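You operate a simulated robot arm through the tools that you are given. There is no shell and no other tool.

You run a simulated two-armed robot. Do the job below in one go: nothing can be reset, and whatever is moved stays where it is left.

## Task
Wipe the dusty mango under the fruit dome, then cover it again.
Fine: use the grey cloth and put it back; the mango stays on the sample plate, unbruised.

Only the result counts: the job must be done as asked and must still hold three seconds after the hand-in. Knocking over, shifting, dropping, spilling or breaking anything else fails it. A push-on lid holds only when it is set on centred and level and pressed home; a screw cap is set on level and turned clockwise until tight. Flat cloth is picked up by pressing the open fingertips on it (5 to 10 N) and closing them slowly along it; thin cloth reads only 2 to 8 mm in the jaws.

## Robot
Two 7-joint arms with two-finger parallel grippers on one trunk that stands fixed in place. Base frame: the origin is at the foot of the trunk, x ahead of it, y to its left, z up. Units: mm, degrees, N and s.
The left shoulder is at [71, 156, 1155], the right one opposite. With the tool pointing down near the work surface each hand reaches from about 100 to 940 mm from the base axis, measured 20 degrees to its own side. Payload 3.91 kg a hand.
The TCP of each hand is the grasp point between the finger pads, 30 mm short of the fingertips. In the tool frame z runs along the fingers and y along their closing line. Largest opening 110 mm; finger width 20, thickness 10; the body of the gripper, 48 by 112 mm, starts 55 mm behind the TCP.
Orientation is that of the tool frame in the base frame, as [roll, pitch, yaw] about the fixed x, y, z axes, in that order (R = Rz(yaw) Ry(pitch) Rx(roll)). With the fingers straight down and closing along the base's y, the tool's x points along the base's -x, its y along +y and its z along -z.

## Interface
- The arms move only by the tool arm_command. It takes "left_plan", "right_plan" or both (then of equal length, played together; a hand with none holds still); each is a list of rows, each a list of 7 numbers: the finger opening in mm, from 0 to 110, then the shift along the tool's x, y, z in units of 100 mm (1.0 is 100 mm), then the turn, a rotation vector about the tool's x, y, z in units of 60 degrees (1.0 is 60 degrees). In form: [[fingers, x, y, z, wx, wy, wz], ...]. A call has 1 to 20 rows; each row is the pose to reach, as a shift and turn from the pose commanded when the call began, along the tool's axes at that moment. A call with a number of a shift or a turn outside -1 to 1 is refused whole. A row lasts 0.2 s, in which the tool goes at most 50 mm and 8.6 degrees; a call with a longer step from one row to the next is refused whole, and so is a gripper value outside its range. Where a pose cannot be reached the arm comes as near as it can. A force on the tool above 40 N (or 10 N above the force at the start of the call, whichever is more), or a blocked arm, ends the call early, and 0.2 s more pass. The fingers move at their own pace (about 108 mm/s each) and stop on an object; they squeeze with about 36 N. The grip force told is the motor's: it shows also when the fingers shut on nothing. Time passes only in rows, and 0.2 s behind the last, so rows that repeat a pose let the fingers close. The reply holds the time, the measured pose of the TCP, the force on the tool along the base axes, the opening and the grip force, in the units named above and with some noise, with the torque about the TCP (base axes, N m) and any sound that the robot's microphone picked up.
- Cameras (640 x 400 px; columns grow to the right, rows downward): "scene" is now at [136.9, 19.7, 1381.9]; the picture's right is [0.23, -0.97, -0.00], its down [-0.58, -0.13, -0.81] and it looks along [0.79, 0.18, -0.59] (base axes); focal length 312 px, centre (320, 200). "left" rides on the left gripper at [72, -17, -103] in its tool frame; the picture's right is [0.23, 0.97, 0.00], its down [-0.76, 0.18, -0.62] and it looks along [-0.61, 0.14, 0.78] (tool axes); focal length 222 px, centre (320, 200). "right" rides on the right gripper at [72, 17, -103] in its tool frame; the picture's right is [-0.23, 0.97, 0.00], its down [-0.76, -0.18, -0.62] and it looks along [-0.61, -0.14, 0.78] (tool axes); focal length 222 px, centre (320, 200). There is no depth. A picture from a camera that has moved, and an enlarged one, comes with that camera's place and axes in the base frame and with its lens.
- get_image(camera): a new picture of that camera. No time passes.
- raise_lower(by): slides the trunk up (or, below 0, down) by that many mm; the arms and the scene camera ride with it, the base frame stays. It gives what a move gives, with no picture.
- aim_head(pan, tilt): turns the head with the scene camera to pan (to the left, within 86 degrees either way) and tilt (down, from -29 to 69), counted from straight ahead of the robot. It gives what a move gives.
- close_up(camera, box): a new picture of the part [left, top, right, bottom] of that camera's present view, enlarged. No time passes.
- close_job(): hands the job in; it is judged then, once.

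Places have to be worked out from the pictures, the camera data and where the tool is seen. Open the grippers and draw the arms clear of the work before you hand the job in, unless the task says otherwise.

The tools are called after ">>>" as name(argument=value, ...) on one line, values as JSON. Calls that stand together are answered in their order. arm_command: Moves the arms, as the interface text tells. Its arguments: {"type":"object","properties":{"left_plan":{"type":"array","items":{"type":"array","items":{"type":"number"}}},"right_plan":{"type":"array","items":{"type":"array","items":{"type":"number"}}}},"required":[]} The other tools are called the same way: raise_lower (by) slides the trunk up or down; aim_head (pan, tilt) turns the head that bears the scene camera; get_image (camera) takes a picture; close_up (camera, box) takes an enlarged picture of a part of a camera's view; close_job () hands the job in.

At the start:

```text
time: 0.0
left_ee_pos: [569.7, 292.7, 1162.7]
left_tool_rot: [-179.9, 0.0, 180.0]
left_ft_force: [0.1, 0.2, -0.3]
left_ft_torque: [0.05, -0.04, -0.04]
left_opening: 110.1
left_grasp_force: 0.0
right_ee_pos: [607.2, -207.7, 1157.8]
right_tool_rot: [180.0, 0.0, -179.9]
right_ft_force: [-0.1, 0.0, 1.0]
right_ft_torque: [0.02, 0.01, -0.01]
right_opening: 109.9
right_grasp_force: 0.0
trunk travel left (down, up): [-600.0, 340.0]
head pan, tilt: [13.0, 36.3]
```

scene: 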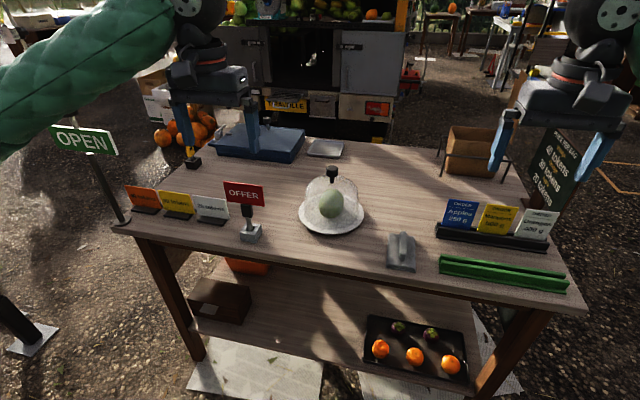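
right: 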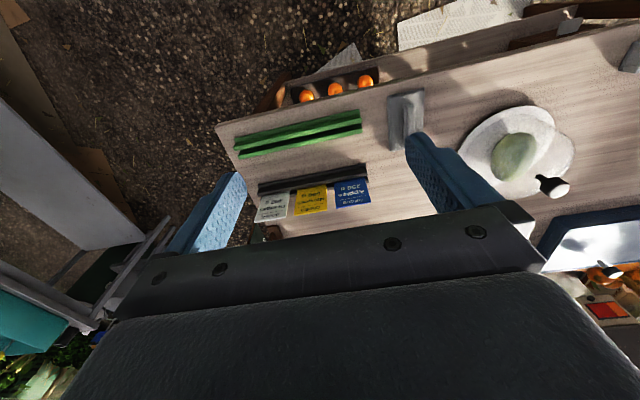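
left: 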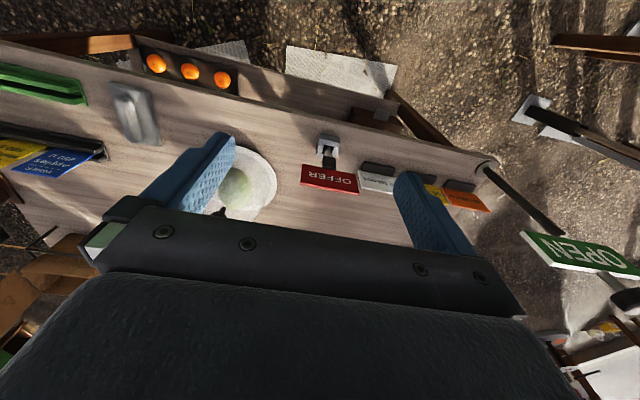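

I see a table with a domed plate and a mango, a grey cloth in front of it, and sign stands around. I'll take enlarged views to place things precisely.

>>> close_up(camera="scene", box=[260, 140, 440, 280])

>>> close_up(camera="right", box=[360, 60, 640, 235])

>>> close_up(camera="left", box=[80, 60, 340, 230])

```text
2.86 times, centred on (350, 210) of scene
camera zoom: at [136.9, 19.7, 1381.9], right [0.23, -0.97, 0.0], down [-0.58, -0.13, -0.81], along [0.79, 0.18, -0.59], focal length 892 px, centre (234, 171)
```

zoom: 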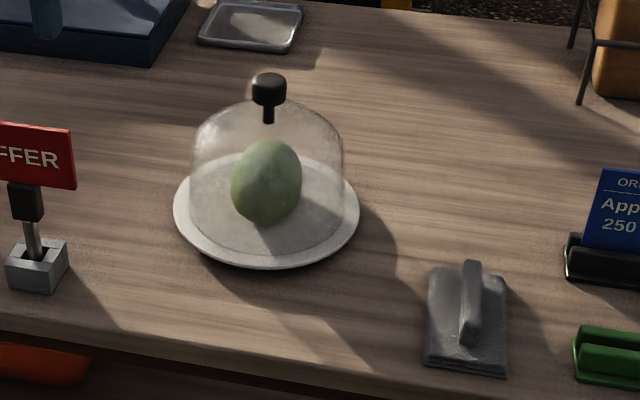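

```text
2.29 times, centred on (500, 148) of right
camera zoom: at [534.1, -190.6, 1262.5], right [0.23, 0.97, 0.0], down [0.76, -0.18, 0.62], along [0.61, -0.14, -0.78], focal length 508 px, centre (-91, 320)
```

zoom: 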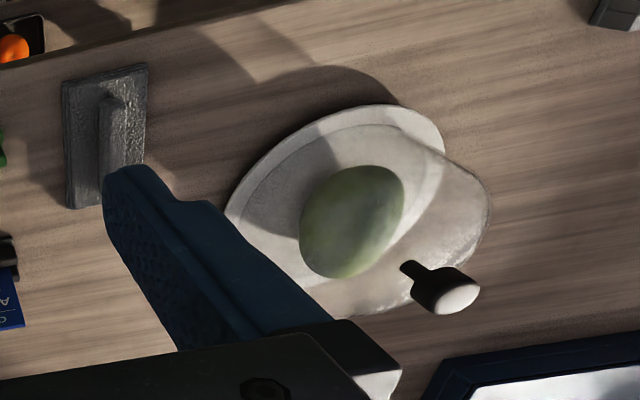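

```text
2.35 times, centred on (210, 145) of left
camera zoom: at [497.4, 274.7, 1265.7], right [-0.23, 0.97, 0.0], down [0.76, 0.18, 0.62], along [0.61, 0.14, -0.78], focal length 523 px, centre (579, 329)
```

zoom: 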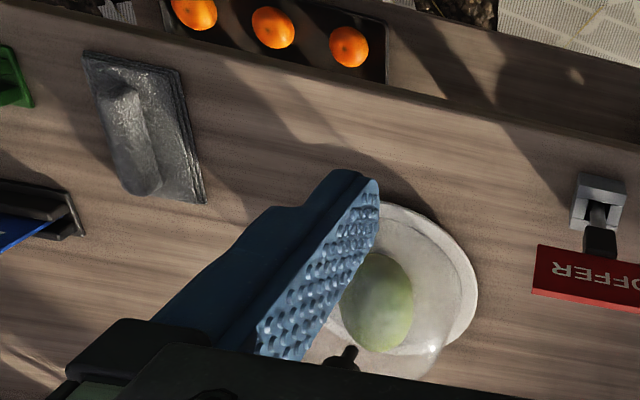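

The dome knob triangulates to about (837, 148, 960), the plate centre to about (840, 148), the table to z≈798 and the cloth to about (715, -45). I'll zoom further for detail on the cloth, dome and knob.

>>> close_up(camera="scene", box=[295, 155, 370, 240])

>>> close_up(camera="scene", box=[370, 220, 430, 280])

>>> close_up(camera="left", box=[100, 70, 180, 150])

>>> close_up(camera="right", box=[450, 90, 590, 210])

```text
4.71 times, centred on (332, 198) of scene
camera zoom: at [136.9, 19.7, 1381.9], right [0.23, -0.97, 0.0], down [-0.58, -0.13, -0.81], along [0.79, 0.18, -0.59], focal length 1469 px, centre (261, 212)
```

zoom: 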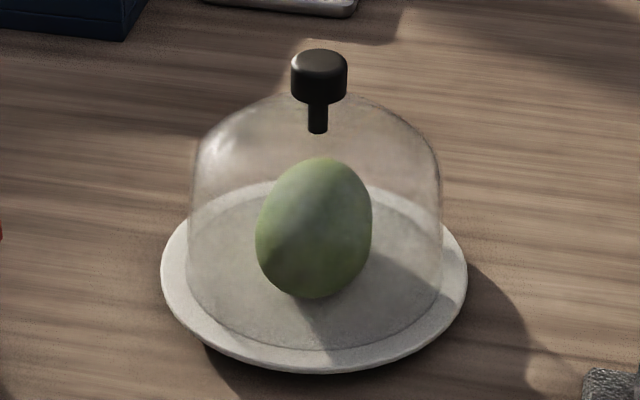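

```text
6.67 times, centred on (400, 250) of scene
camera zoom: at [136.9, 19.7, 1381.9], right [0.23, -0.97, 0.0], down [-0.58, -0.13, -0.81], along [0.79, 0.18, -0.59], focal length 2081 px, centre (-213, -133)
```

zoom: 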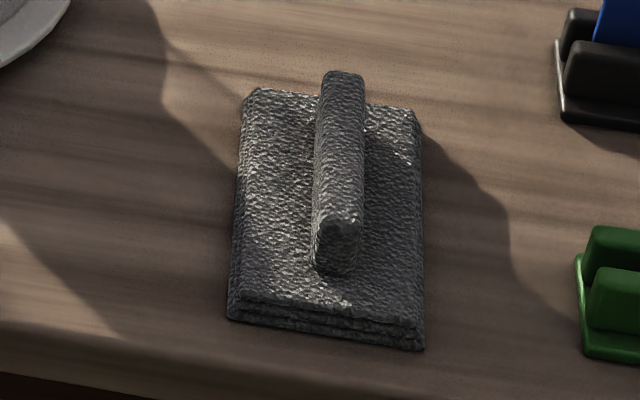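

```text
5.00 times, centred on (140, 110) of left
camera zoom: at [497.4, 274.7, 1265.7], right [-0.23, 0.97, 0.0], down [0.76, 0.18, 0.62], along [0.61, 0.14, -0.78], focal length 1111 px, centre (1220, 650)
```

zoom: 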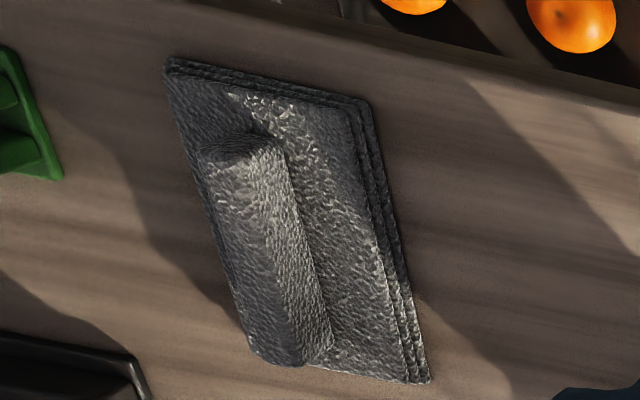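

```text
3.33 times, centred on (520, 150) of right
camera zoom: at [534.1, -190.6, 1262.5], right [0.23, 0.97, 0.0], down [0.76, -0.18, 0.62], along [0.61, -0.14, -0.78], focal length 740 px, centre (-347, 367)
```

zoom: 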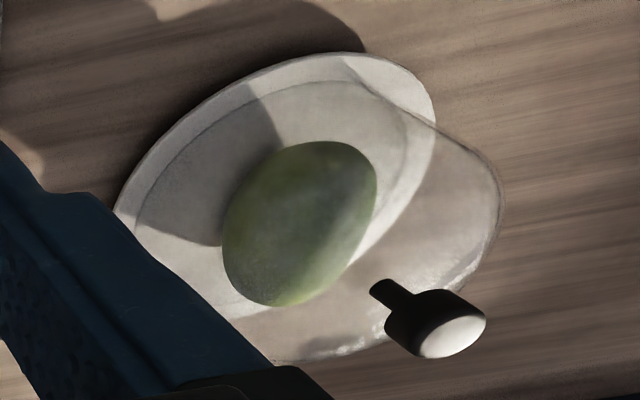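

The cloth is a folded pad about 120 x 67 mm centred near (735, -56), with a ridge on top about 80 mm long and 17 mm wide, top at z≈832. I'll use the right hand on the dome and the left hand on the cloth, starting by moving the right hand high toward the dome and the left hand aside.

>>> arm_command(right_plan=[[80, -0.2, 0.3, 0, 0, 0, 0], [80, -0.4, 0.6, 0, 0, 0, 0], [80, -0.6, 0.9, 0, 0, 0, 0], [80, -0.6, 1.0, 0, 0, 0, 0]], left_plan=[[110, 0.2, 0.2, 0, 0, 0, 0], [110, 0.4, 0.4, 0, 0, 0, 0], [110, 0.6, 0.6, 0, 0, 0, 0], [110, 0.8, 0.8, 0, 0, 0, 0]])

```text
time: 1.0
left_ee_pos: [487.9, 371.8, 1163.5]
left_tool_rot: [-179.9, -0.1, 180.0]
left_ft_force: [-0.3, -1.1, 0.5]
left_ft_torque: [0.02, -0.01, -0.03]
left_opening: 110.2
left_grasp_force: 0.0
right_ee_pos: [664.5, -106.3, 1158.7]
right_tool_rot: [-180.0, 0.0, -179.9]
right_ft_force: [-0.5, 0.4, -0.6]
right_ft_torque: [0.02, -0.05, 0.02]
right_opening: 79.9
right_grasp_force: 0.1
trunk travel left (down, up): [-600.0, 340.0]
head pan, tilt: [13.0, 36.3]
```

The moves track well. I'll continue bringing the right hand toward a spot above the dome.

>>> arm_command(right_plan=[[80, -0.25, 0.35, 0, 0, 0, 0], [80, -0.5, 0.7, 0, 0, 0, 0], [80, -0.75, 1.0, 0, 0, 0, 0], [80, -0.85, 1.0, 0, 0, 0, 0]])

>>> arm_command(right_plan=[[80, -0.1, 0.4, 0, 0, 0, 0], [80, -0.2, 0.8, 0, 0, 0, 0], [80, -0.3, 1.0, 0.2, 0, 0, 0], [80, -0.4, 1.0, 0.5, 0, 0, 0]])

>>> get_image(camera="right")

>>> get_image(camera="scene")

```text
time: 2.0
left_ee_pos: [489.0, 371.8, 1163.6]
left_tool_rot: [180.0, 0.0, -179.9]
left_ft_force: [0.8, 0.2, 0.1]
left_ft_torque: [0.03, 0.0, -0.01]
left_opening: 110.0
left_grasp_force: 0.0
right_ee_pos: [750.7, -6.4, 1156.9]
right_tool_rot: [-179.9, 0.0, -180.0]
right_ft_force: [0.1, 0.1, -0.5]
right_ft_torque: [0.0, 0.01, -0.01]
right_opening: 80.1
right_grasp_force: 0.1
trunk travel left (down, up): [-600.0, 340.0]
head pan, tilt: [13.0, 36.3]
```

```text
time: 3.0
left_ee_pos: [490.0, 371.5, 1162.2]
left_tool_rot: [179.9, -0.1, 180.0]
left_ft_force: [0.7, 0.7, 0.2]
left_ft_torque: [0.0, -0.01, -0.01]
left_opening: 110.0
left_grasp_force: 0.0
right_ee_pos: [790.8, 95.8, 1108.3]
right_tool_rot: [180.0, 0.0, -180.0]
right_ft_force: [-0.8, 0.1, -0.6]
right_ft_torque: [0.07, 0.02, 0.0]
right_opening: 79.9
right_grasp_force: 0.0
trunk travel left (down, up): [-600.0, 340.0]
head pan, tilt: [13.0, 36.3]
```

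```text
taken
camera right: at [719.6, 112.0, 1211.6], right [0.23, 0.97, 0.0], down [0.76, -0.18, 0.62], along [0.61, -0.14, -0.78], focal length 222 px, centre (320, 200)
```

right: 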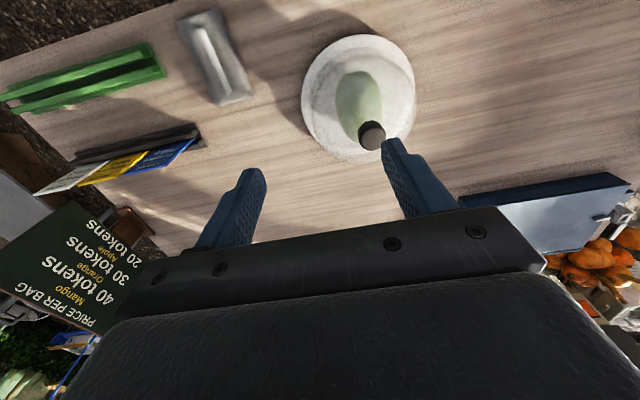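

```text
taken
camera scene: at [137.8, 19.6, 1381.9], right [0.23, -0.97, 0.0], down [-0.58, -0.13, -0.81], along [0.78, 0.18, -0.59], focal length 312 px, centre (320, 200)
```

scene: 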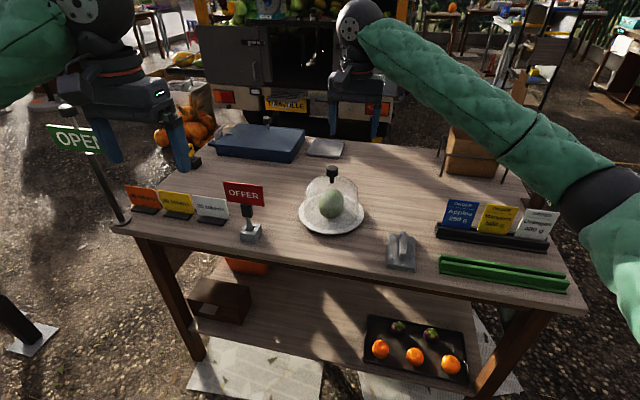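

The right hand is near the dome. I'll zoom in on the right camera to locate the knob and plate precisely from above.

>>> close_up(camera="right", box=[290, 25, 430, 165])

>>> close_up(camera="scene", box=[295, 155, 370, 240])

```text
2.86 times, centred on (360, 95) of right
camera zoom: at [719.6, 112.0, 1211.6], right [0.23, 0.97, 0.0], down [0.76, -0.18, 0.62], along [0.61, -0.14, -0.78], focal length 635 px, centre (206, 500)
```

zoom: 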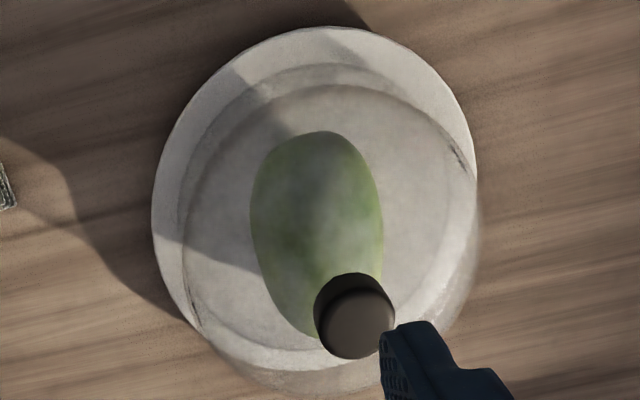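

```text
4.71 times, centred on (332, 198) of scene
camera zoom: at [137.8, 19.6, 1381.9], right [0.23, -0.97, 0.0], down [-0.58, -0.13, -0.81], along [0.78, 0.18, -0.59], focal length 1469 px, centre (261, 212)
```

zoom: 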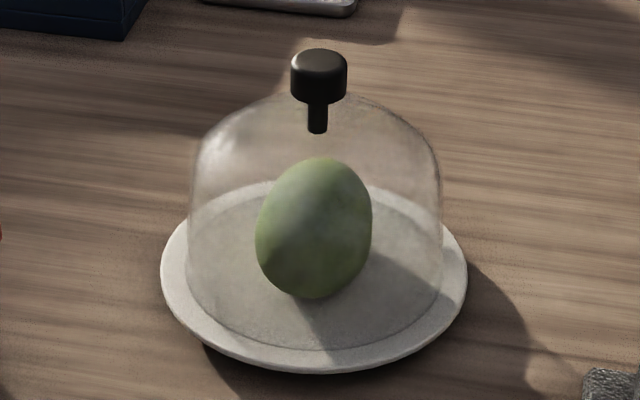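

The knob top is at about (839, 149, 963), and the mango lies along x, centred at about (838, 148). I'll move above the knob, keeping the fingertips clear of it, and check alignment.

>>> arm_command(right_plan=[[80, -0.24, 0.27, 0.0, 0, 0, 0], [80, -0.48, 0.54, 0.1, 0, 0, 0], [80, -0.48, 0.54, 0.4, 0, 0, 0], [80, -0.48, 0.54, 0.7, 0, 0, 0]])

>>> get_image(camera="right")

>>> close_up(camera="scene", box=[290, 90, 380, 240])

```text
time: 4.0
left_ee_pos: [490.6, 372.8, 1161.6]
left_tool_rot: [-179.8, -0.1, -180.0]
left_ft_force: [-0.3, 0.0, 0.2]
left_ft_torque: [0.01, 0.02, -0.04]
left_opening: 110.3
left_grasp_force: 0.0
right_ee_pos: [839.6, 149.1, 1037.3]
right_tool_rot: [180.0, -0.1, -179.8]
right_ft_force: [-0.9, 0.5, -0.3]
right_ft_torque: [-0.04, 0.03, 0.0]
right_opening: 79.8
right_grasp_force: 0.2
trunk travel left (down, up): [-600.0, 340.0]
head pan, tilt: [13.0, 36.3]
```

```text
taken
camera right: at [768.1, 165.7, 1142.4], right [0.23, 0.97, 0.0], down [0.76, -0.18, 0.62], along [0.61, -0.14, -0.78], focal length 222 px, centre (320, 200)
```

right: 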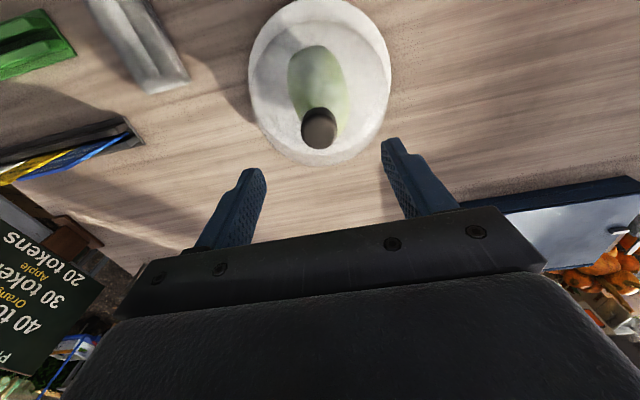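

```text
2.67 times, centred on (335, 165) of scene
camera zoom: at [137.6, 20.8, 1381.9], right [0.23, -0.97, 0.0], down [-0.58, -0.13, -0.81], along [0.78, 0.18, -0.59], focal length 832 px, centre (280, 293)
```

zoom: 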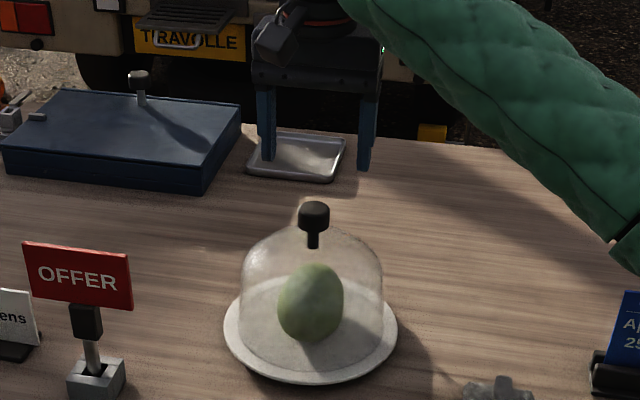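

The TCP reads (839.6, 149.1, 1037). I'll zoom on the knob to check that it's centred below the grasp point, which should project near (320, 134).

>>> close_up(camera="right", box=[240, 90, 400, 190])

```text
4.00 times, centred on (320, 140) of right
camera zoom: at [768.1, 165.7, 1142.4], right [0.23, 0.97, 0.0], down [0.76, -0.18, 0.62], along [0.61, -0.14, -0.78], focal length 888 px, centre (320, 440)
```

zoom: 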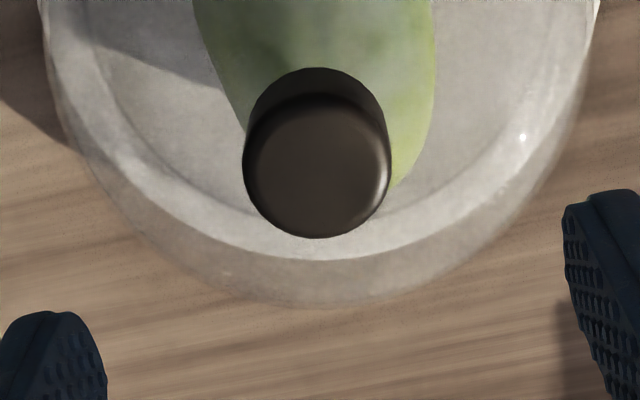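

The knob centre comes out at (837, 149), about 31 mm across. I'll shift 2 mm back, descend to TCP z≈953 and look before closing.

>>> arm_command(right_plan=[[70, 0.02, 0, 0.2, 0, 0, 0], [65, 0.02, 0, 0.4, 0, 0, 0], [60, 0.02, 0, 0.6, 0, 0, 0], [60, 0.02, 0, 0.75, 0, 0, 0], [60, 0.02, 0, 0.83, 0, 0, 0], [60, 0.02, 0, 0.83, 0, 0, 0]])

>>> get_image(camera="right")

>>> close_up(camera="scene", box=[290, 120, 380, 240])

```text
time: 5.4
left_ee_pos: [489.0, 372.6, 1163.1]
left_tool_rot: [179.9, 0.1, -179.9]
left_ft_force: [0.5, 0.5, 0.0]
left_ft_torque: [-0.01, -0.02, 0.03]
left_opening: 109.8
left_grasp_force: 0.0
right_ee_pos: [837.2, 147.2, 955.0]
right_tool_rot: [179.9, -0.1, -180.0]
right_ft_force: [0.0, -1.6, -0.2]
right_ft_torque: [0.0, 0.01, -0.04]
right_opening: 59.9
right_grasp_force: 0.0
trunk travel left (down, up): [-600.0, 340.0]
head pan, tilt: [13.0, 36.3]
```

```text
taken
camera right: at [765.7, 163.9, 1059.1], right [0.23, 0.97, 0.0], down [0.76, -0.18, 0.62], along [0.61, -0.14, -0.78], focal length 222 px, centre (320, 200)
```

right: 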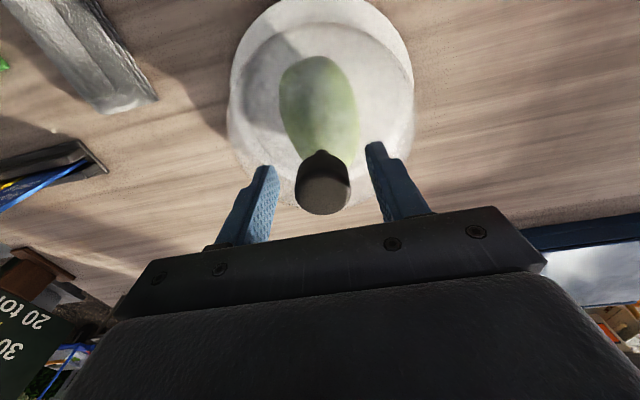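

```text
3.33 times, centred on (335, 180) of scene
camera zoom: at [136.9, 20.0, 1381.9], right [0.23, -0.97, 0.0], down [-0.58, -0.13, -0.81], along [0.79, 0.18, -0.59], focal length 1041 px, centre (270, 267)
```

zoom: 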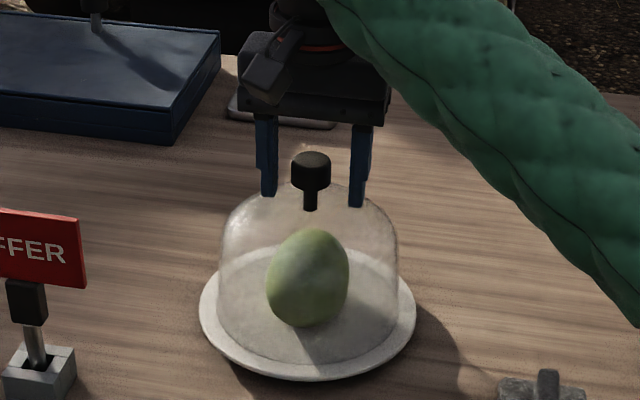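

The fingers straddle the knob nearly centred. I'll close on it in steps.

>>> arm_command(right_plan=[[45, 0, 0, 0, 0, 0, 0], [36, 0, 0, 0, 0, 0, 0], [30, 0, 0, 0, 0, 0, 0], [20, 0, 0, 0, 0, 0, 0], [20, 0, 0, 0, 0, 0, 0], [20, 0, 0, 0, 0, 0, 0]])

>>> close_up(camera="right", box=[220, 100, 420, 230])

```text
time: 6.8
left_ee_pos: [489.6, 373.6, 1163.0]
left_tool_rot: [-180.0, -0.1, -180.0]
left_ft_force: [-0.3, -0.3, -0.4]
left_ft_torque: [0.0, 0.01, 0.01]
left_opening: 110.3
left_grasp_force: 0.2
right_ee_pos: [837.3, 145.6, 954.5]
right_tool_rot: [180.0, 0.0, 180.0]
right_ft_force: [0.2, -0.3, 0.6]
right_ft_torque: [0.06, 0.0, -0.01]
right_opening: 30.6
right_grasp_force: 36.5
trunk travel left (down, up): [-600.0, 340.0]
head pan, tilt: [13.0, 36.3]
```

```text
3.08 times, centred on (320, 165) of right
camera zoom: at [765.7, 163.9, 1059.2], right [0.23, 0.97, 0.0], down [0.76, -0.18, 0.62], along [0.61, -0.14, -0.78], focal length 684 px, centre (320, 308)
```

zoom: 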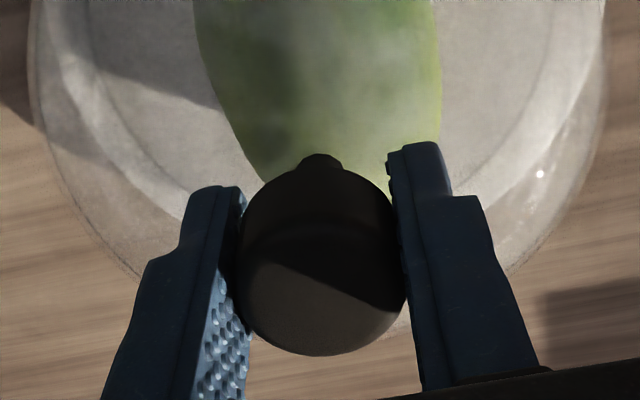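

The knob is gripped (30.6 mm, 36 N). I'll lift slowly, straight up 40 mm, and check the force and whether the plate stays put.

>>> arm_command(right_plan=[[20, 0, 0, -0.03, 0, 0, 0], [20, 0, 0, -0.06, 0, 0, 0], [20, 0, 0, -0.1, 0, 0, 0], [20, 0, 0, -0.15, 0, 0, 0], [20, 0, 0, -0.2, 0, 0, 0], [20, 0, 0, -0.3, 0, 0, 0], [20, 0, 0, -0.4, 0, 0, 0]])

>>> close_up(camera="scene", box=[290, 120, 380, 240])

```text
time: 8.4
left_ee_pos: [489.0, 372.4, 1162.7]
left_tool_rot: [180.0, 0.1, -180.0]
left_ft_force: [-0.6, -0.2, 0.4]
left_ft_torque: [-0.02, -0.03, -0.02]
left_opening: 110.1
left_grasp_force: 0.1
right_ee_pos: [837.0, 145.3, 993.3]
right_tool_rot: [180.0, 0.0, 180.0]
right_ft_force: [0.6, -0.1, -0.8]
right_ft_torque: [0.0, 0.01, 0.0]
right_opening: 30.8
right_grasp_force: 35.3
trunk travel left (down, up): [-600.0, 340.0]
head pan, tilt: [13.0, 36.3]
```

```text
3.33 times, centred on (335, 180) of scene
camera zoom: at [136.9, 20.0, 1381.9], right [0.23, -0.97, 0.0], down [-0.58, -0.13, -0.81], along [0.79, 0.18, -0.59], focal length 1041 px, centre (270, 267)
```

zoom: 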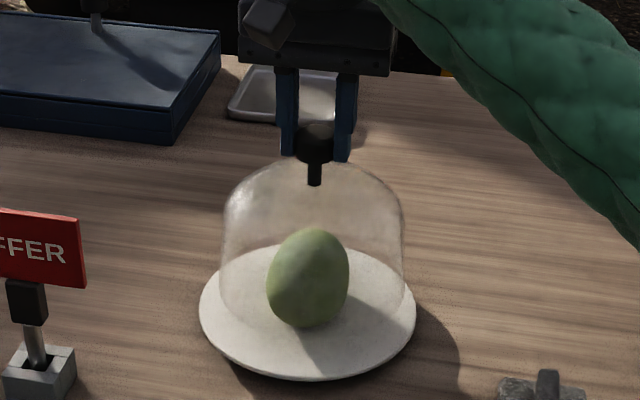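

The dome came off cleanly and the plate hasn't moved. I'll lift further to clear the mango, then carry the dome off to the right.

>>> arm_command(right_plan=[[20, 0, 0, -0.2, 0, 0, 0], [20, 0, 0, -0.4, 0, 0, 0], [20, 0, 0, -0.6, 0, 0, 0], [20, 0, 0, -0.8, 0, 0, 0], [20, 0, 0, -1.0, 0, 0, 0]])

>>> arm_command(right_plan=[[20, 0.1, -0.25, 0, 0, 0, 0], [20, 0.2, -0.5, 0, 0, 0, 0], [20, 0.3, -0.75, 0, 0, 0, 0], [20, 0.4, -1.0, 0, 0, 0, 0]])

>>> get_image(camera="scene")

```text
time: 9.6
left_ee_pos: [488.5, 372.4, 1162.2]
left_tool_rot: [180.0, 0.0, -179.9]
left_ft_force: [0.2, -0.4, -0.5]
left_ft_torque: [-0.02, 0.0, 0.02]
left_opening: 110.0
left_grasp_force: 0.1
right_ee_pos: [835.9, 145.3, 1095.9]
right_tool_rot: [-179.9, 0.0, 179.9]
right_ft_force: [0.9, -0.6, -0.5]
right_ft_torque: [-0.02, -0.01, 0.01]
right_opening: 30.6
right_grasp_force: 36.0
trunk travel left (down, up): [-600.0, 340.0]
head pan, tilt: [13.0, 36.3]
```

```text
time: 10.6
left_ee_pos: [489.2, 371.4, 1163.0]
left_tool_rot: [-180.0, 0.0, 180.0]
left_ft_force: [-0.9, -0.5, -0.1]
left_ft_torque: [0.01, 0.02, -0.01]
left_opening: 110.2
left_grasp_force: 0.1
right_ee_pos: [794.6, 43.9, 1094.1]
right_tool_rot: [180.0, 0.0, -179.9]
right_ft_force: [0.3, 0.6, -0.7]
right_ft_torque: [0.01, 0.03, 0.0]
right_opening: 30.3
right_grasp_force: 35.9
trunk travel left (down, up): [-600.0, 340.0]
head pan, tilt: [13.0, 36.3]
```

```text
taken
camera scene: at [136.7, 19.0, 1382.0], right [0.23, -0.97, 0.0], down [-0.58, -0.13, -0.81], along [0.79, 0.18, -0.59], focal length 312 px, centre (320, 200)
```

scene: 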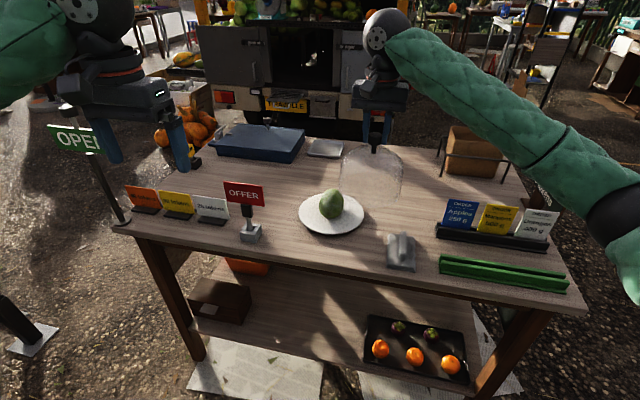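

The mango is uncovered on the plate. I'll carry the dome on to the right and back, to a high parking spot clear of the signs.

>>> arm_command(right_plan=[[20, 0.25, -0.25, -0.05, 0, 0, 0], [20, 0.5, -0.5, -0.1, 0, 0, 0], [20, 0.75, -0.75, -0.15, 0, 0, 0], [20, 1.0, -1.0, -0.2, 0, 0, 0]])

>>> arm_command(right_plan=[[20, 0.2, -0.25, -0.05, 0, 0, 0], [20, 0.4, -0.5, -0.1, 0, 0, 0], [20, 0.6, -0.75, -0.15, 0, 0, 0], [20, 0.8, -1.0, -0.2, 0, 0, 0]])

>>> arm_command(right_plan=[[20, 0.0, -0.25, 0, 0, 0, 0], [20, 0.0, -0.5, 0, 0, 0, 0], [20, 0.0, -0.75, 0, 0, 0, 0], [20, 0.0, -1.0, 0, 0, 0, 0]])

>>> get_image(camera="scene")

>>> close_up(camera="scene", box=[290, 175, 375, 245])

```text
time: 11.6
left_ee_pos: [488.5, 371.5, 1164.7]
left_tool_rot: [-180.0, 0.0, 180.0]
left_ft_force: [0.5, -0.6, 0.3]
left_ft_torque: [0.02, 0.0, 0.0]
left_opening: 110.1
left_grasp_force: 0.1
right_ee_pos: [697.3, -53.1, 1115.5]
right_tool_rot: [180.0, 0.1, 180.0]
right_ft_force: [-0.3, 0.8, -0.8]
right_ft_torque: [0.01, -0.01, 0.07]
right_opening: 30.3
right_grasp_force: 35.5
trunk travel left (down, up): [-600.0, 340.0]
head pan, tilt: [13.0, 36.3]
```

```text
time: 12.6
left_ee_pos: [488.3, 372.4, 1163.9]
left_tool_rot: [-179.9, 0.1, -180.0]
left_ft_force: [-0.6, 0.2, 0.1]
left_ft_torque: [0.01, -0.05, 0.01]
left_opening: 110.0
left_grasp_force: 0.0
right_ee_pos: [615.9, -152.9, 1134.5]
right_tool_rot: [180.0, 0.0, 180.0]
right_ft_force: [1.1, 0.2, -0.6]
right_ft_torque: [0.02, -0.04, 0.02]
right_opening: 30.7
right_grasp_force: 35.8
trunk travel left (down, up): [-600.0, 340.0]
head pan, tilt: [13.0, 36.3]
```

```text
time: 13.6
left_ee_pos: [488.2, 371.9, 1163.3]
left_tool_rot: [-180.0, -0.1, -180.0]
left_ft_force: [-1.1, 0.0, 0.1]
left_ft_torque: [0.03, 0.01, -0.04]
left_opening: 110.2
left_grasp_force: 0.1
right_ee_pos: [615.2, -252.8, 1134.2]
right_tool_rot: [180.0, 0.1, -179.9]
right_ft_force: [0.7, 0.0, -1.2]
right_ft_torque: [0.0, 0.0, 0.01]
right_opening: 30.7
right_grasp_force: 35.8
trunk travel left (down, up): [-600.0, 340.0]
head pan, tilt: [13.0, 36.3]
```

```text
taken
camera scene: at [136.5, 18.9, 1382.0], right [0.23, -0.97, 0.0], down [-0.58, -0.13, -0.81], along [0.79, 0.18, -0.59], focal length 312 px, centre (320, 200)
```

scene: 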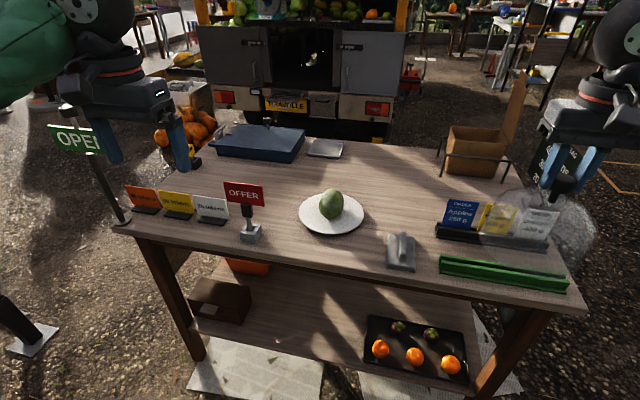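

```text
5.71 times, centred on (332, 210) of scene
camera zoom: at [136.5, 18.9, 1382.0], right [0.23, -0.97, 0.0], down [-0.58, -0.13, -0.81], along [0.79, 0.18, -0.59], focal length 1784 px, centre (249, 143)
```

zoom: 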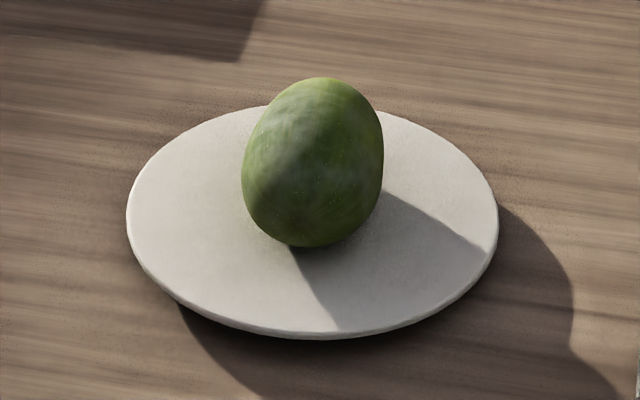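

The dome is parked at the right and the mango shows a whitish dust film on its upper side. I'll bring the left hand over to inspect the mango closely with its camera.

>>> arm_command(left_plan=[[110, -0.25, -0.25, 0, 0, 0, 0], [110, -0.5, -0.5, 0, 0, 0, 0], [110, -0.75, -0.75, 0, 0, 0, 0], [110, -1.0, -1.0, 0, 0, 0, 0]])

>>> arm_command(left_plan=[[110, -0.25, -0.25, 0.1, 0, 0, 0], [110, -0.5, -0.5, 0.2, 0, 0, 0], [110, -0.75, -0.75, 0.4, 0, 0, 0], [110, -1.0, -1.0, 0.6, 0, 0, 0]])

>>> get_image(camera="left")

>>> get_image(camera="right")

```text
time: 14.6
left_ee_pos: [590.6, 273.1, 1165.6]
left_tool_rot: [-180.0, -0.2, -179.9]
left_ft_force: [0.4, 0.5, -0.3]
left_ft_torque: [0.05, 0.02, 0.02]
left_opening: 109.7
left_grasp_force: 0.0
right_ee_pos: [615.8, -253.0, 1132.5]
right_tool_rot: [-179.9, -0.1, -179.8]
right_ft_force: [0.2, -0.5, 0.0]
right_ft_torque: [0.0, 0.0, 0.01]
right_opening: 30.4
right_grasp_force: 36.2
trunk travel left (down, up): [-600.0, 340.0]
head pan, tilt: [13.0, 36.3]
```

```text
time: 15.6
left_ee_pos: [690.5, 172.7, 1105.4]
left_tool_rot: [179.9, -0.1, -179.9]
left_ft_force: [0.5, 0.1, 0.8]
left_ft_torque: [0.06, 0.05, 0.01]
left_opening: 109.9
left_grasp_force: 0.0
right_ee_pos: [616.6, -253.9, 1133.0]
right_tool_rot: [-179.9, 0.0, -179.8]
right_ft_force: [0.2, 0.0, -0.9]
right_ft_torque: [0.03, 0.01, 0.0]
right_opening: 30.3
right_grasp_force: 36.0
trunk travel left (down, up): [-600.0, 340.0]
head pan, tilt: [13.0, 36.3]
```

```text
taken
camera left: at [618.3, 154.2, 1207.8], right [-0.23, 0.97, 0.0], down [0.76, 0.18, 0.62], along [0.61, 0.14, -0.78], focal length 222 px, centre (320, 200)
```

left: 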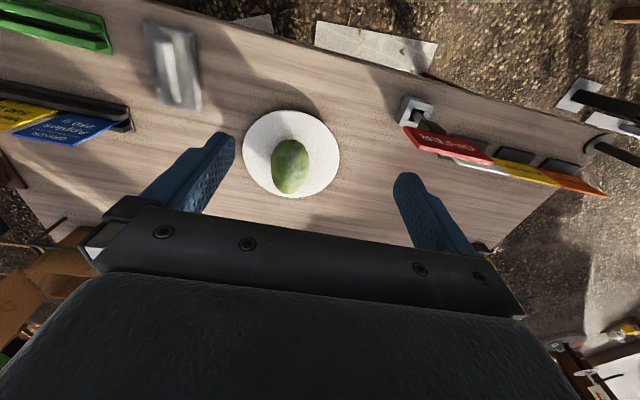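

```text
taken
camera right: at [544.8, -236.7, 1237.6], right [0.23, 0.97, 0.0], down [0.76, -0.18, 0.62], along [0.61, -0.14, -0.78], focal length 222 px, centre (320, 200)
```

right: 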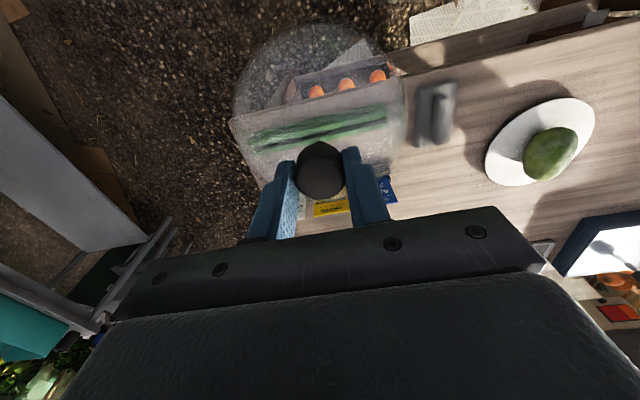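

Both hand cameras see the mango now. I'll take enlarged views from each to measure its shape and see the dust.

>>> close_up(camera="left", box=[235, 100, 355, 210])

>>> close_up(camera="right", box=[475, 85, 605, 200])

```text
3.64 times, centred on (295, 155) of left
camera zoom: at [618.3, 154.2, 1207.8], right [-0.23, 0.97, 0.0], down [0.76, 0.18, 0.62], along [0.61, 0.14, -0.78], focal length 808 px, centre (411, 364)
```

zoom: 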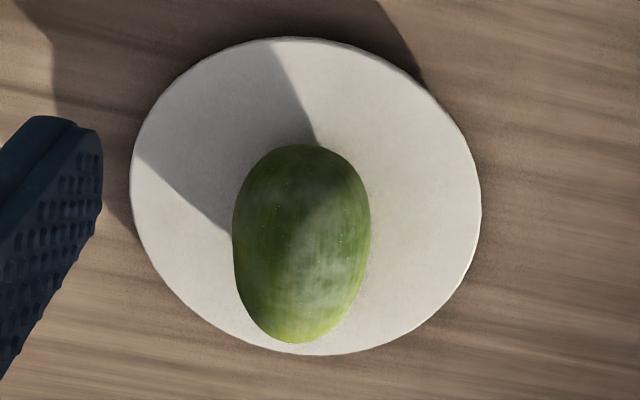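

```text
3.48 times, centred on (540, 142) of right
camera zoom: at [544.8, -236.7, 1237.6], right [0.23, 0.97, 0.0], down [0.76, -0.18, 0.62], along [0.61, -0.14, -0.78], focal length 773 px, centre (-445, 400)
```

zoom: 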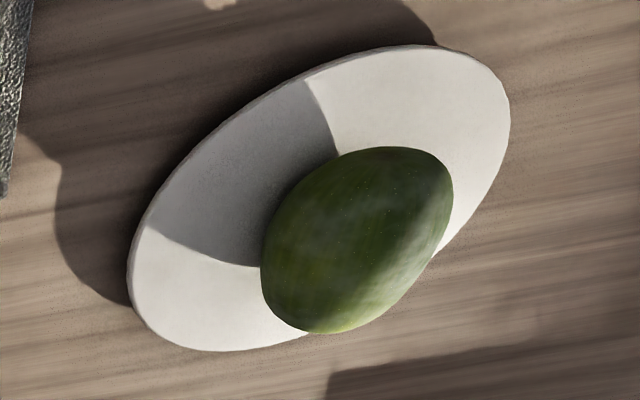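

The dust film is along the mango's upper surface; I estimate the mango at about 114 x 71 x 62 mm, lying along x. Next I move the left hand over the cloth ridge at (739, -56).

>>> arm_command(left_plan=[[80, -0.12, -0.3, 0, 0, 0, 0], [60, -0.24, -0.6, 0, 0, 0, 0], [60, -0.36, -0.9, 0, 0, 0, 0], [60, -0.5, -1.0, 0, 0, 0, 0]])

>>> arm_command(left_plan=[[60, 0, -0.35, 0.1, 0, 0, 0], [60, 0, -0.7, 0.3, 0, 0, 0], [60, 0, -1.0, 0.6, 0, 0, 0], [60, 0, -1.0, 0.9, 0, 0, 0]])

>>> get_image(camera="left")

>>> get_image(camera="scene")

```text
time: 16.6
left_ee_pos: [740.9, 72.9, 1103.5]
left_tool_rot: [-179.9, 0.0, -180.0]
left_ft_force: [-1.4, -0.1, 0.1]
left_ft_torque: [-0.02, -0.05, -0.01]
left_opening: 60.1
left_grasp_force: 0.0
right_ee_pos: [615.6, -251.8, 1133.7]
right_tool_rot: [180.0, 0.0, -179.9]
right_ft_force: [-0.1, 0.3, -0.2]
right_ft_torque: [0.0, -0.01, 0.03]
right_opening: 30.7
right_grasp_force: 35.7
trunk travel left (down, up): [-600.0, 340.0]
head pan, tilt: [13.0, 36.3]
```

```text
time: 17.6
left_ee_pos: [742.1, -27.8, 1011.2]
left_tool_rot: [-179.9, -0.1, 179.9]
left_ft_force: [0.5, 0.4, 0.2]
left_ft_torque: [-0.03, -0.02, 0.0]
left_opening: 59.9
left_grasp_force: 0.0
right_ee_pos: [615.3, -252.3, 1133.4]
right_tool_rot: [-180.0, 0.0, 179.9]
right_ft_force: [-0.1, -0.1, -1.1]
right_ft_torque: [0.0, -0.01, -0.02]
right_opening: 30.3
right_grasp_force: 35.8
trunk travel left (down, up): [-600.0, 340.0]
head pan, tilt: [13.0, 36.3]
```

```text
taken
camera left: at [670.0, -44.8, 1115.2], right [-0.23, 0.97, 0.0], down [0.76, 0.18, 0.62], along [0.61, 0.14, -0.78], focal length 222 px, centre (320, 200)
```

left: 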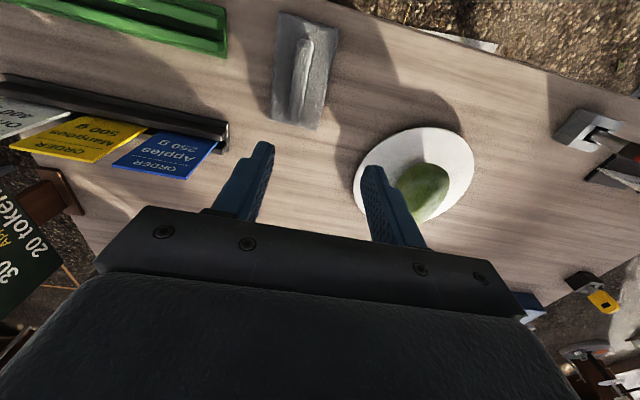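

```text
taken
camera scene: at [137.5, 20.4, 1382.0], right [0.23, -0.97, 0.0], down [-0.58, -0.13, -0.81], along [0.78, 0.18, -0.59], focal length 312 px, centre (320, 200)
```

scene: 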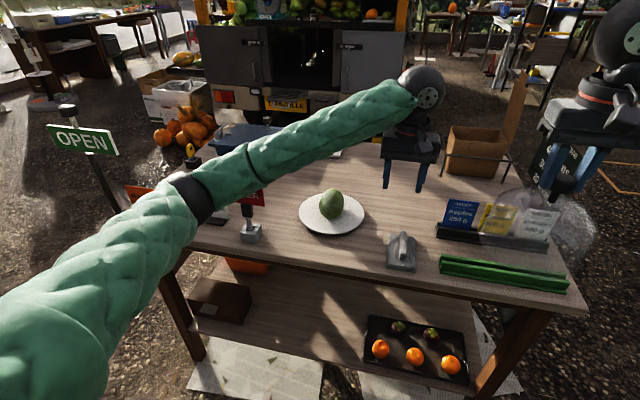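

I'll zoom on the cloth from this nearer view to pin the ridge.

>>> close_up(camera="left", box=[255, 5, 355, 135])

```text
3.08 times, centred on (305, 70) of left
camera zoom: at [670.0, -44.8, 1115.2], right [-0.23, 0.97, 0.0], down [0.76, 0.18, 0.62], along [0.61, 0.14, -0.78], focal length 684 px, centre (366, 600)
```

zoom: 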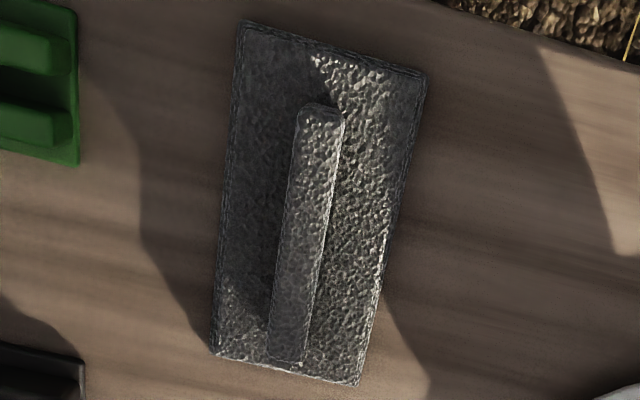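

The pad is centred at (731, -55) and aligned with x, with the ridge on its centreline. I'll go down above the ridge in two stages.

>>> arm_command(left_plan=[[60, 0.03, -0.14, 0.2, 0, 0, 0], [60, 0.07, -0.28, 0.5, 0, 0, 0], [60, 0.07, -0.28, 0.8, 0, 0, 0], [60, 0.07, -0.28, 1.0, 0, 0, 0]])

>>> arm_command(left_plan=[[60, 0, 0, 0.15, 0, 0, 0], [60, 0, 0, 0.3, 0, 0, 0], [60, 0, 0, 0.45, 0, 0, 0], [60, 0, 0, 0.55, 0, 0, 0], [60, 0, 0, 0.55, 0, 0, 0]])

>>> get_image(camera="left")

>>> close_up(camera="scene", box=[350, 180, 470, 280])

```text
time: 18.6
left_ee_pos: [732.3, -55.2, 913.7]
left_tool_rot: [180.0, -0.1, 180.0]
left_ft_force: [-0.2, -0.1, 0.1]
left_ft_torque: [-0.02, 0.0, 0.02]
left_opening: 59.8
left_grasp_force: 0.1
right_ee_pos: [614.9, -252.5, 1134.1]
right_tool_rot: [180.0, -0.1, 180.0]
right_ft_force: [0.4, -0.2, -1.3]
right_ft_torque: [0.0, 0.04, -0.02]
right_opening: 30.5
right_grasp_force: 35.5
trunk travel left (down, up): [-600.0, 340.0]
head pan, tilt: [13.0, 36.3]
```

```text
time: 19.8
left_ee_pos: [732.0, -56.2, 857.4]
left_tool_rot: [-180.0, 0.0, -179.9]
left_ft_force: [-0.5, 0.1, -0.5]
left_ft_torque: [-0.03, -0.02, -0.01]
left_opening: 60.2
left_grasp_force: 0.1
right_ee_pos: [615.5, -252.3, 1133.9]
right_tool_rot: [180.0, 0.1, 179.9]
right_ft_force: [-0.5, -1.1, -0.8]
right_ft_torque: [0.0, 0.0, 0.0]
right_opening: 30.5
right_grasp_force: 35.7
trunk travel left (down, up): [-600.0, 340.0]
head pan, tilt: [13.0, 36.3]
```

```text
taken
camera left: at [659.3, -73.5, 960.6], right [-0.23, 0.97, 0.0], down [0.76, 0.18, 0.62], along [0.61, 0.14, -0.78], focal length 222 px, centre (320, 200)
```

left: 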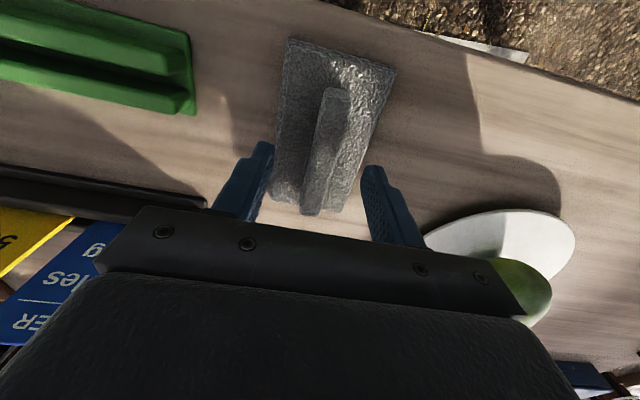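

```text
4.00 times, centred on (410, 230) of scene
camera zoom: at [137.0, 19.4, 1381.9], right [0.23, -0.97, 0.0], down [-0.58, -0.13, -0.81], along [0.79, 0.18, -0.59], focal length 1249 px, centre (-40, 80)
```

zoom: 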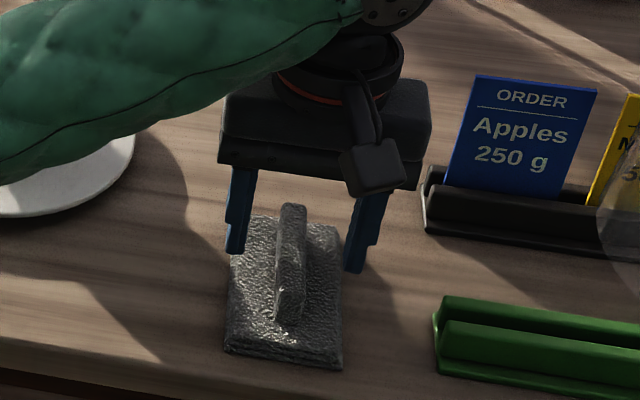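

The fingers are just above the pad either side of the ridge. I'll zoom from the hand camera to check lateral centring.

>>> close_up(camera="left", box=[230, 30, 410, 230])

```text
2.00 times, centred on (320, 130) of left
camera zoom: at [659.3, -73.5, 960.6], right [-0.23, 0.97, 0.0], down [0.76, 0.18, 0.62], along [0.61, 0.14, -0.78], focal length 444 px, centre (320, 340)
```

zoom: 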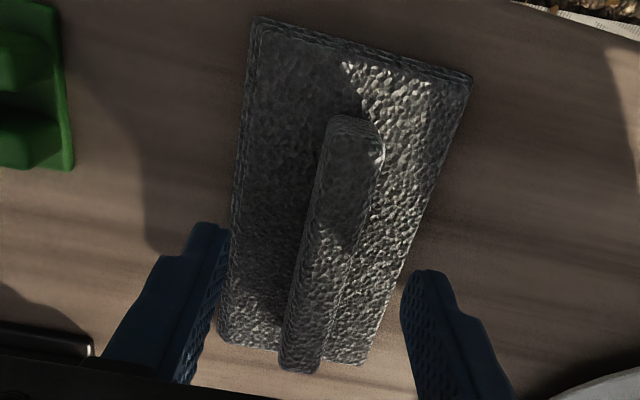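

The ridge is centred between the fingers, with its centre y≈-56. I'll narrow the opening to 40 and lower gently until the tips just reach the pad.

>>> arm_command(left_plan=[[40, 0, 0, 0, 0, 0, 0], [40, 0, 0, 0.04, 0, 0, 0], [40, 0, 0, 0.08, 0, 0, 0], [40, 0, 0, 0.12, 0, 0, 0], [40, 0, 0, 0.14, 0, 0, 0], [40, 0, 0, 0.14, 0, 0, 0]])

>>> close_up(camera="scene", box=[370, 200, 450, 280])

```text
time: 21.2
left_ee_pos: [732.8, -55.0, 845.1]
left_tool_rot: [-180.0, 0.0, 179.9]
left_ft_force: [0.4, -0.1, 0.6]
left_ft_torque: [0.0, 0.0, 0.0]
left_opening: 40.1
left_grasp_force: 0.0
right_ee_pos: [615.7, -254.1, 1133.0]
right_tool_rot: [180.0, 0.0, -179.9]
right_ft_force: [-0.3, -0.2, -0.4]
right_ft_torque: [-0.01, -0.04, -0.02]
right_opening: 30.5
right_grasp_force: 35.8
trunk travel left (down, up): [-600.0, 340.0]
head pan, tilt: [13.0, 36.3]
```

```text
5.00 times, centred on (410, 240) of scene
camera zoom: at [137.1, 19.4, 1381.9], right [0.23, -0.97, 0.0], down [-0.58, -0.13, -0.81], along [0.79, 0.18, -0.59], focal length 1561 px, centre (-130, 0)
```

zoom: 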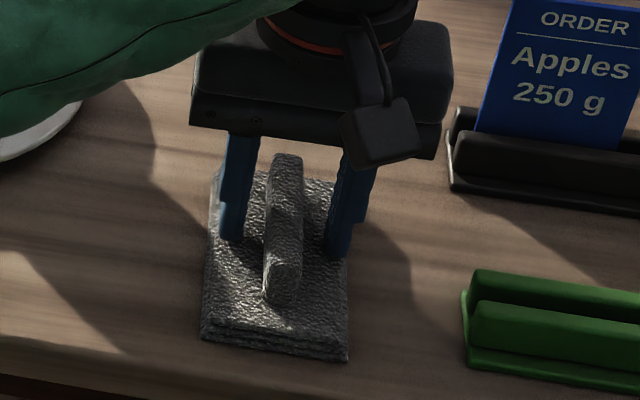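

The fingertips are at z≈815, about 17 mm down the ridge. I'll lower 3 mm more and close on the ridge.

>>> arm_command(left_plan=[[40, 0, 0, 0.02, 0, 0, 0], [40, 0, 0, 0.03, 0, 0, 0], [30, 0, 0, 0.03, 0, 0, 0], [22, 0, 0, 0.03, 0, 0, 0], [14, 0, 0, 0.03, 0, 0, 0], [8, 0, 0, 0.03, 0, 0, 0], [2, 0, 0, 0.03, 0, 0, 0], [0, 0, 0, 0.03, 0, 0, 0], [0, 0, 0, 0.03, 0, 0, 0]])

>>> close_up(camera="left", box=[230, 30, 410, 230])

>>> close_up(camera="scene", box=[370, 200, 450, 280])

```text
time: 23.1
left_ee_pos: [732.5, -56.2, 844.0]
left_tool_rot: [-179.8, 0.2, -180.0]
left_ft_force: [-5.8, 2.2, 16.7]
left_ft_torque: [0.74, 0.6, 0.08]
left_opening: 15.0
left_grasp_force: 35.8
right_ee_pos: [614.8, -252.5, 1133.6]
right_tool_rot: [180.0, -0.1, -180.0]
right_ft_force: [0.4, 0.0, -0.5]
right_ft_torque: [0.01, -0.01, 0.0]
right_opening: 30.1
right_grasp_force: 35.5
trunk travel left (down, up): [-600.0, 340.0]
head pan, tilt: [13.0, 36.3]
stopped in row 9 (left hand): the force on the tool passed its limit at 40 N (the readings are from after the stop); the commanded pose is now the measured one
```

```text
2.00 times, centred on (320, 130) of left
camera zoom: at [658.9, -73.6, 946.8], right [-0.23, 0.97, 0.0], down [0.76, 0.18, 0.63], along [0.61, 0.14, -0.78], focal length 444 px, centre (320, 340)
```

zoom: 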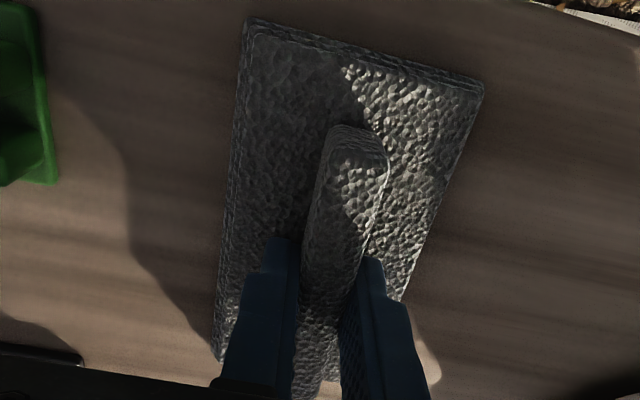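

```text
5.00 times, centred on (410, 240) of scene
camera zoom: at [135.6, 19.6, 1381.6], right [0.23, -0.97, 0.0], down [-0.58, -0.13, -0.81], along [0.79, 0.18, -0.59], focal length 1561 px, centre (-130, 0)
```

zoom: 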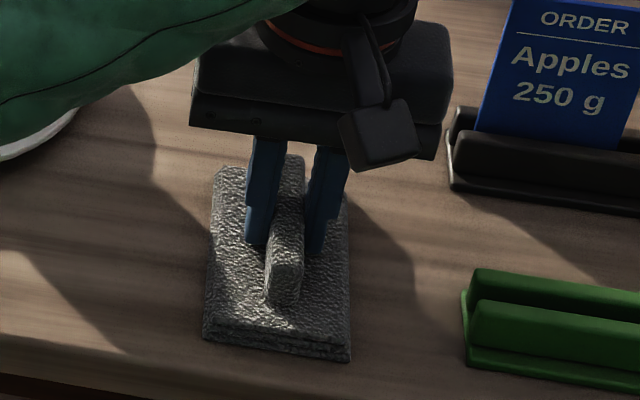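

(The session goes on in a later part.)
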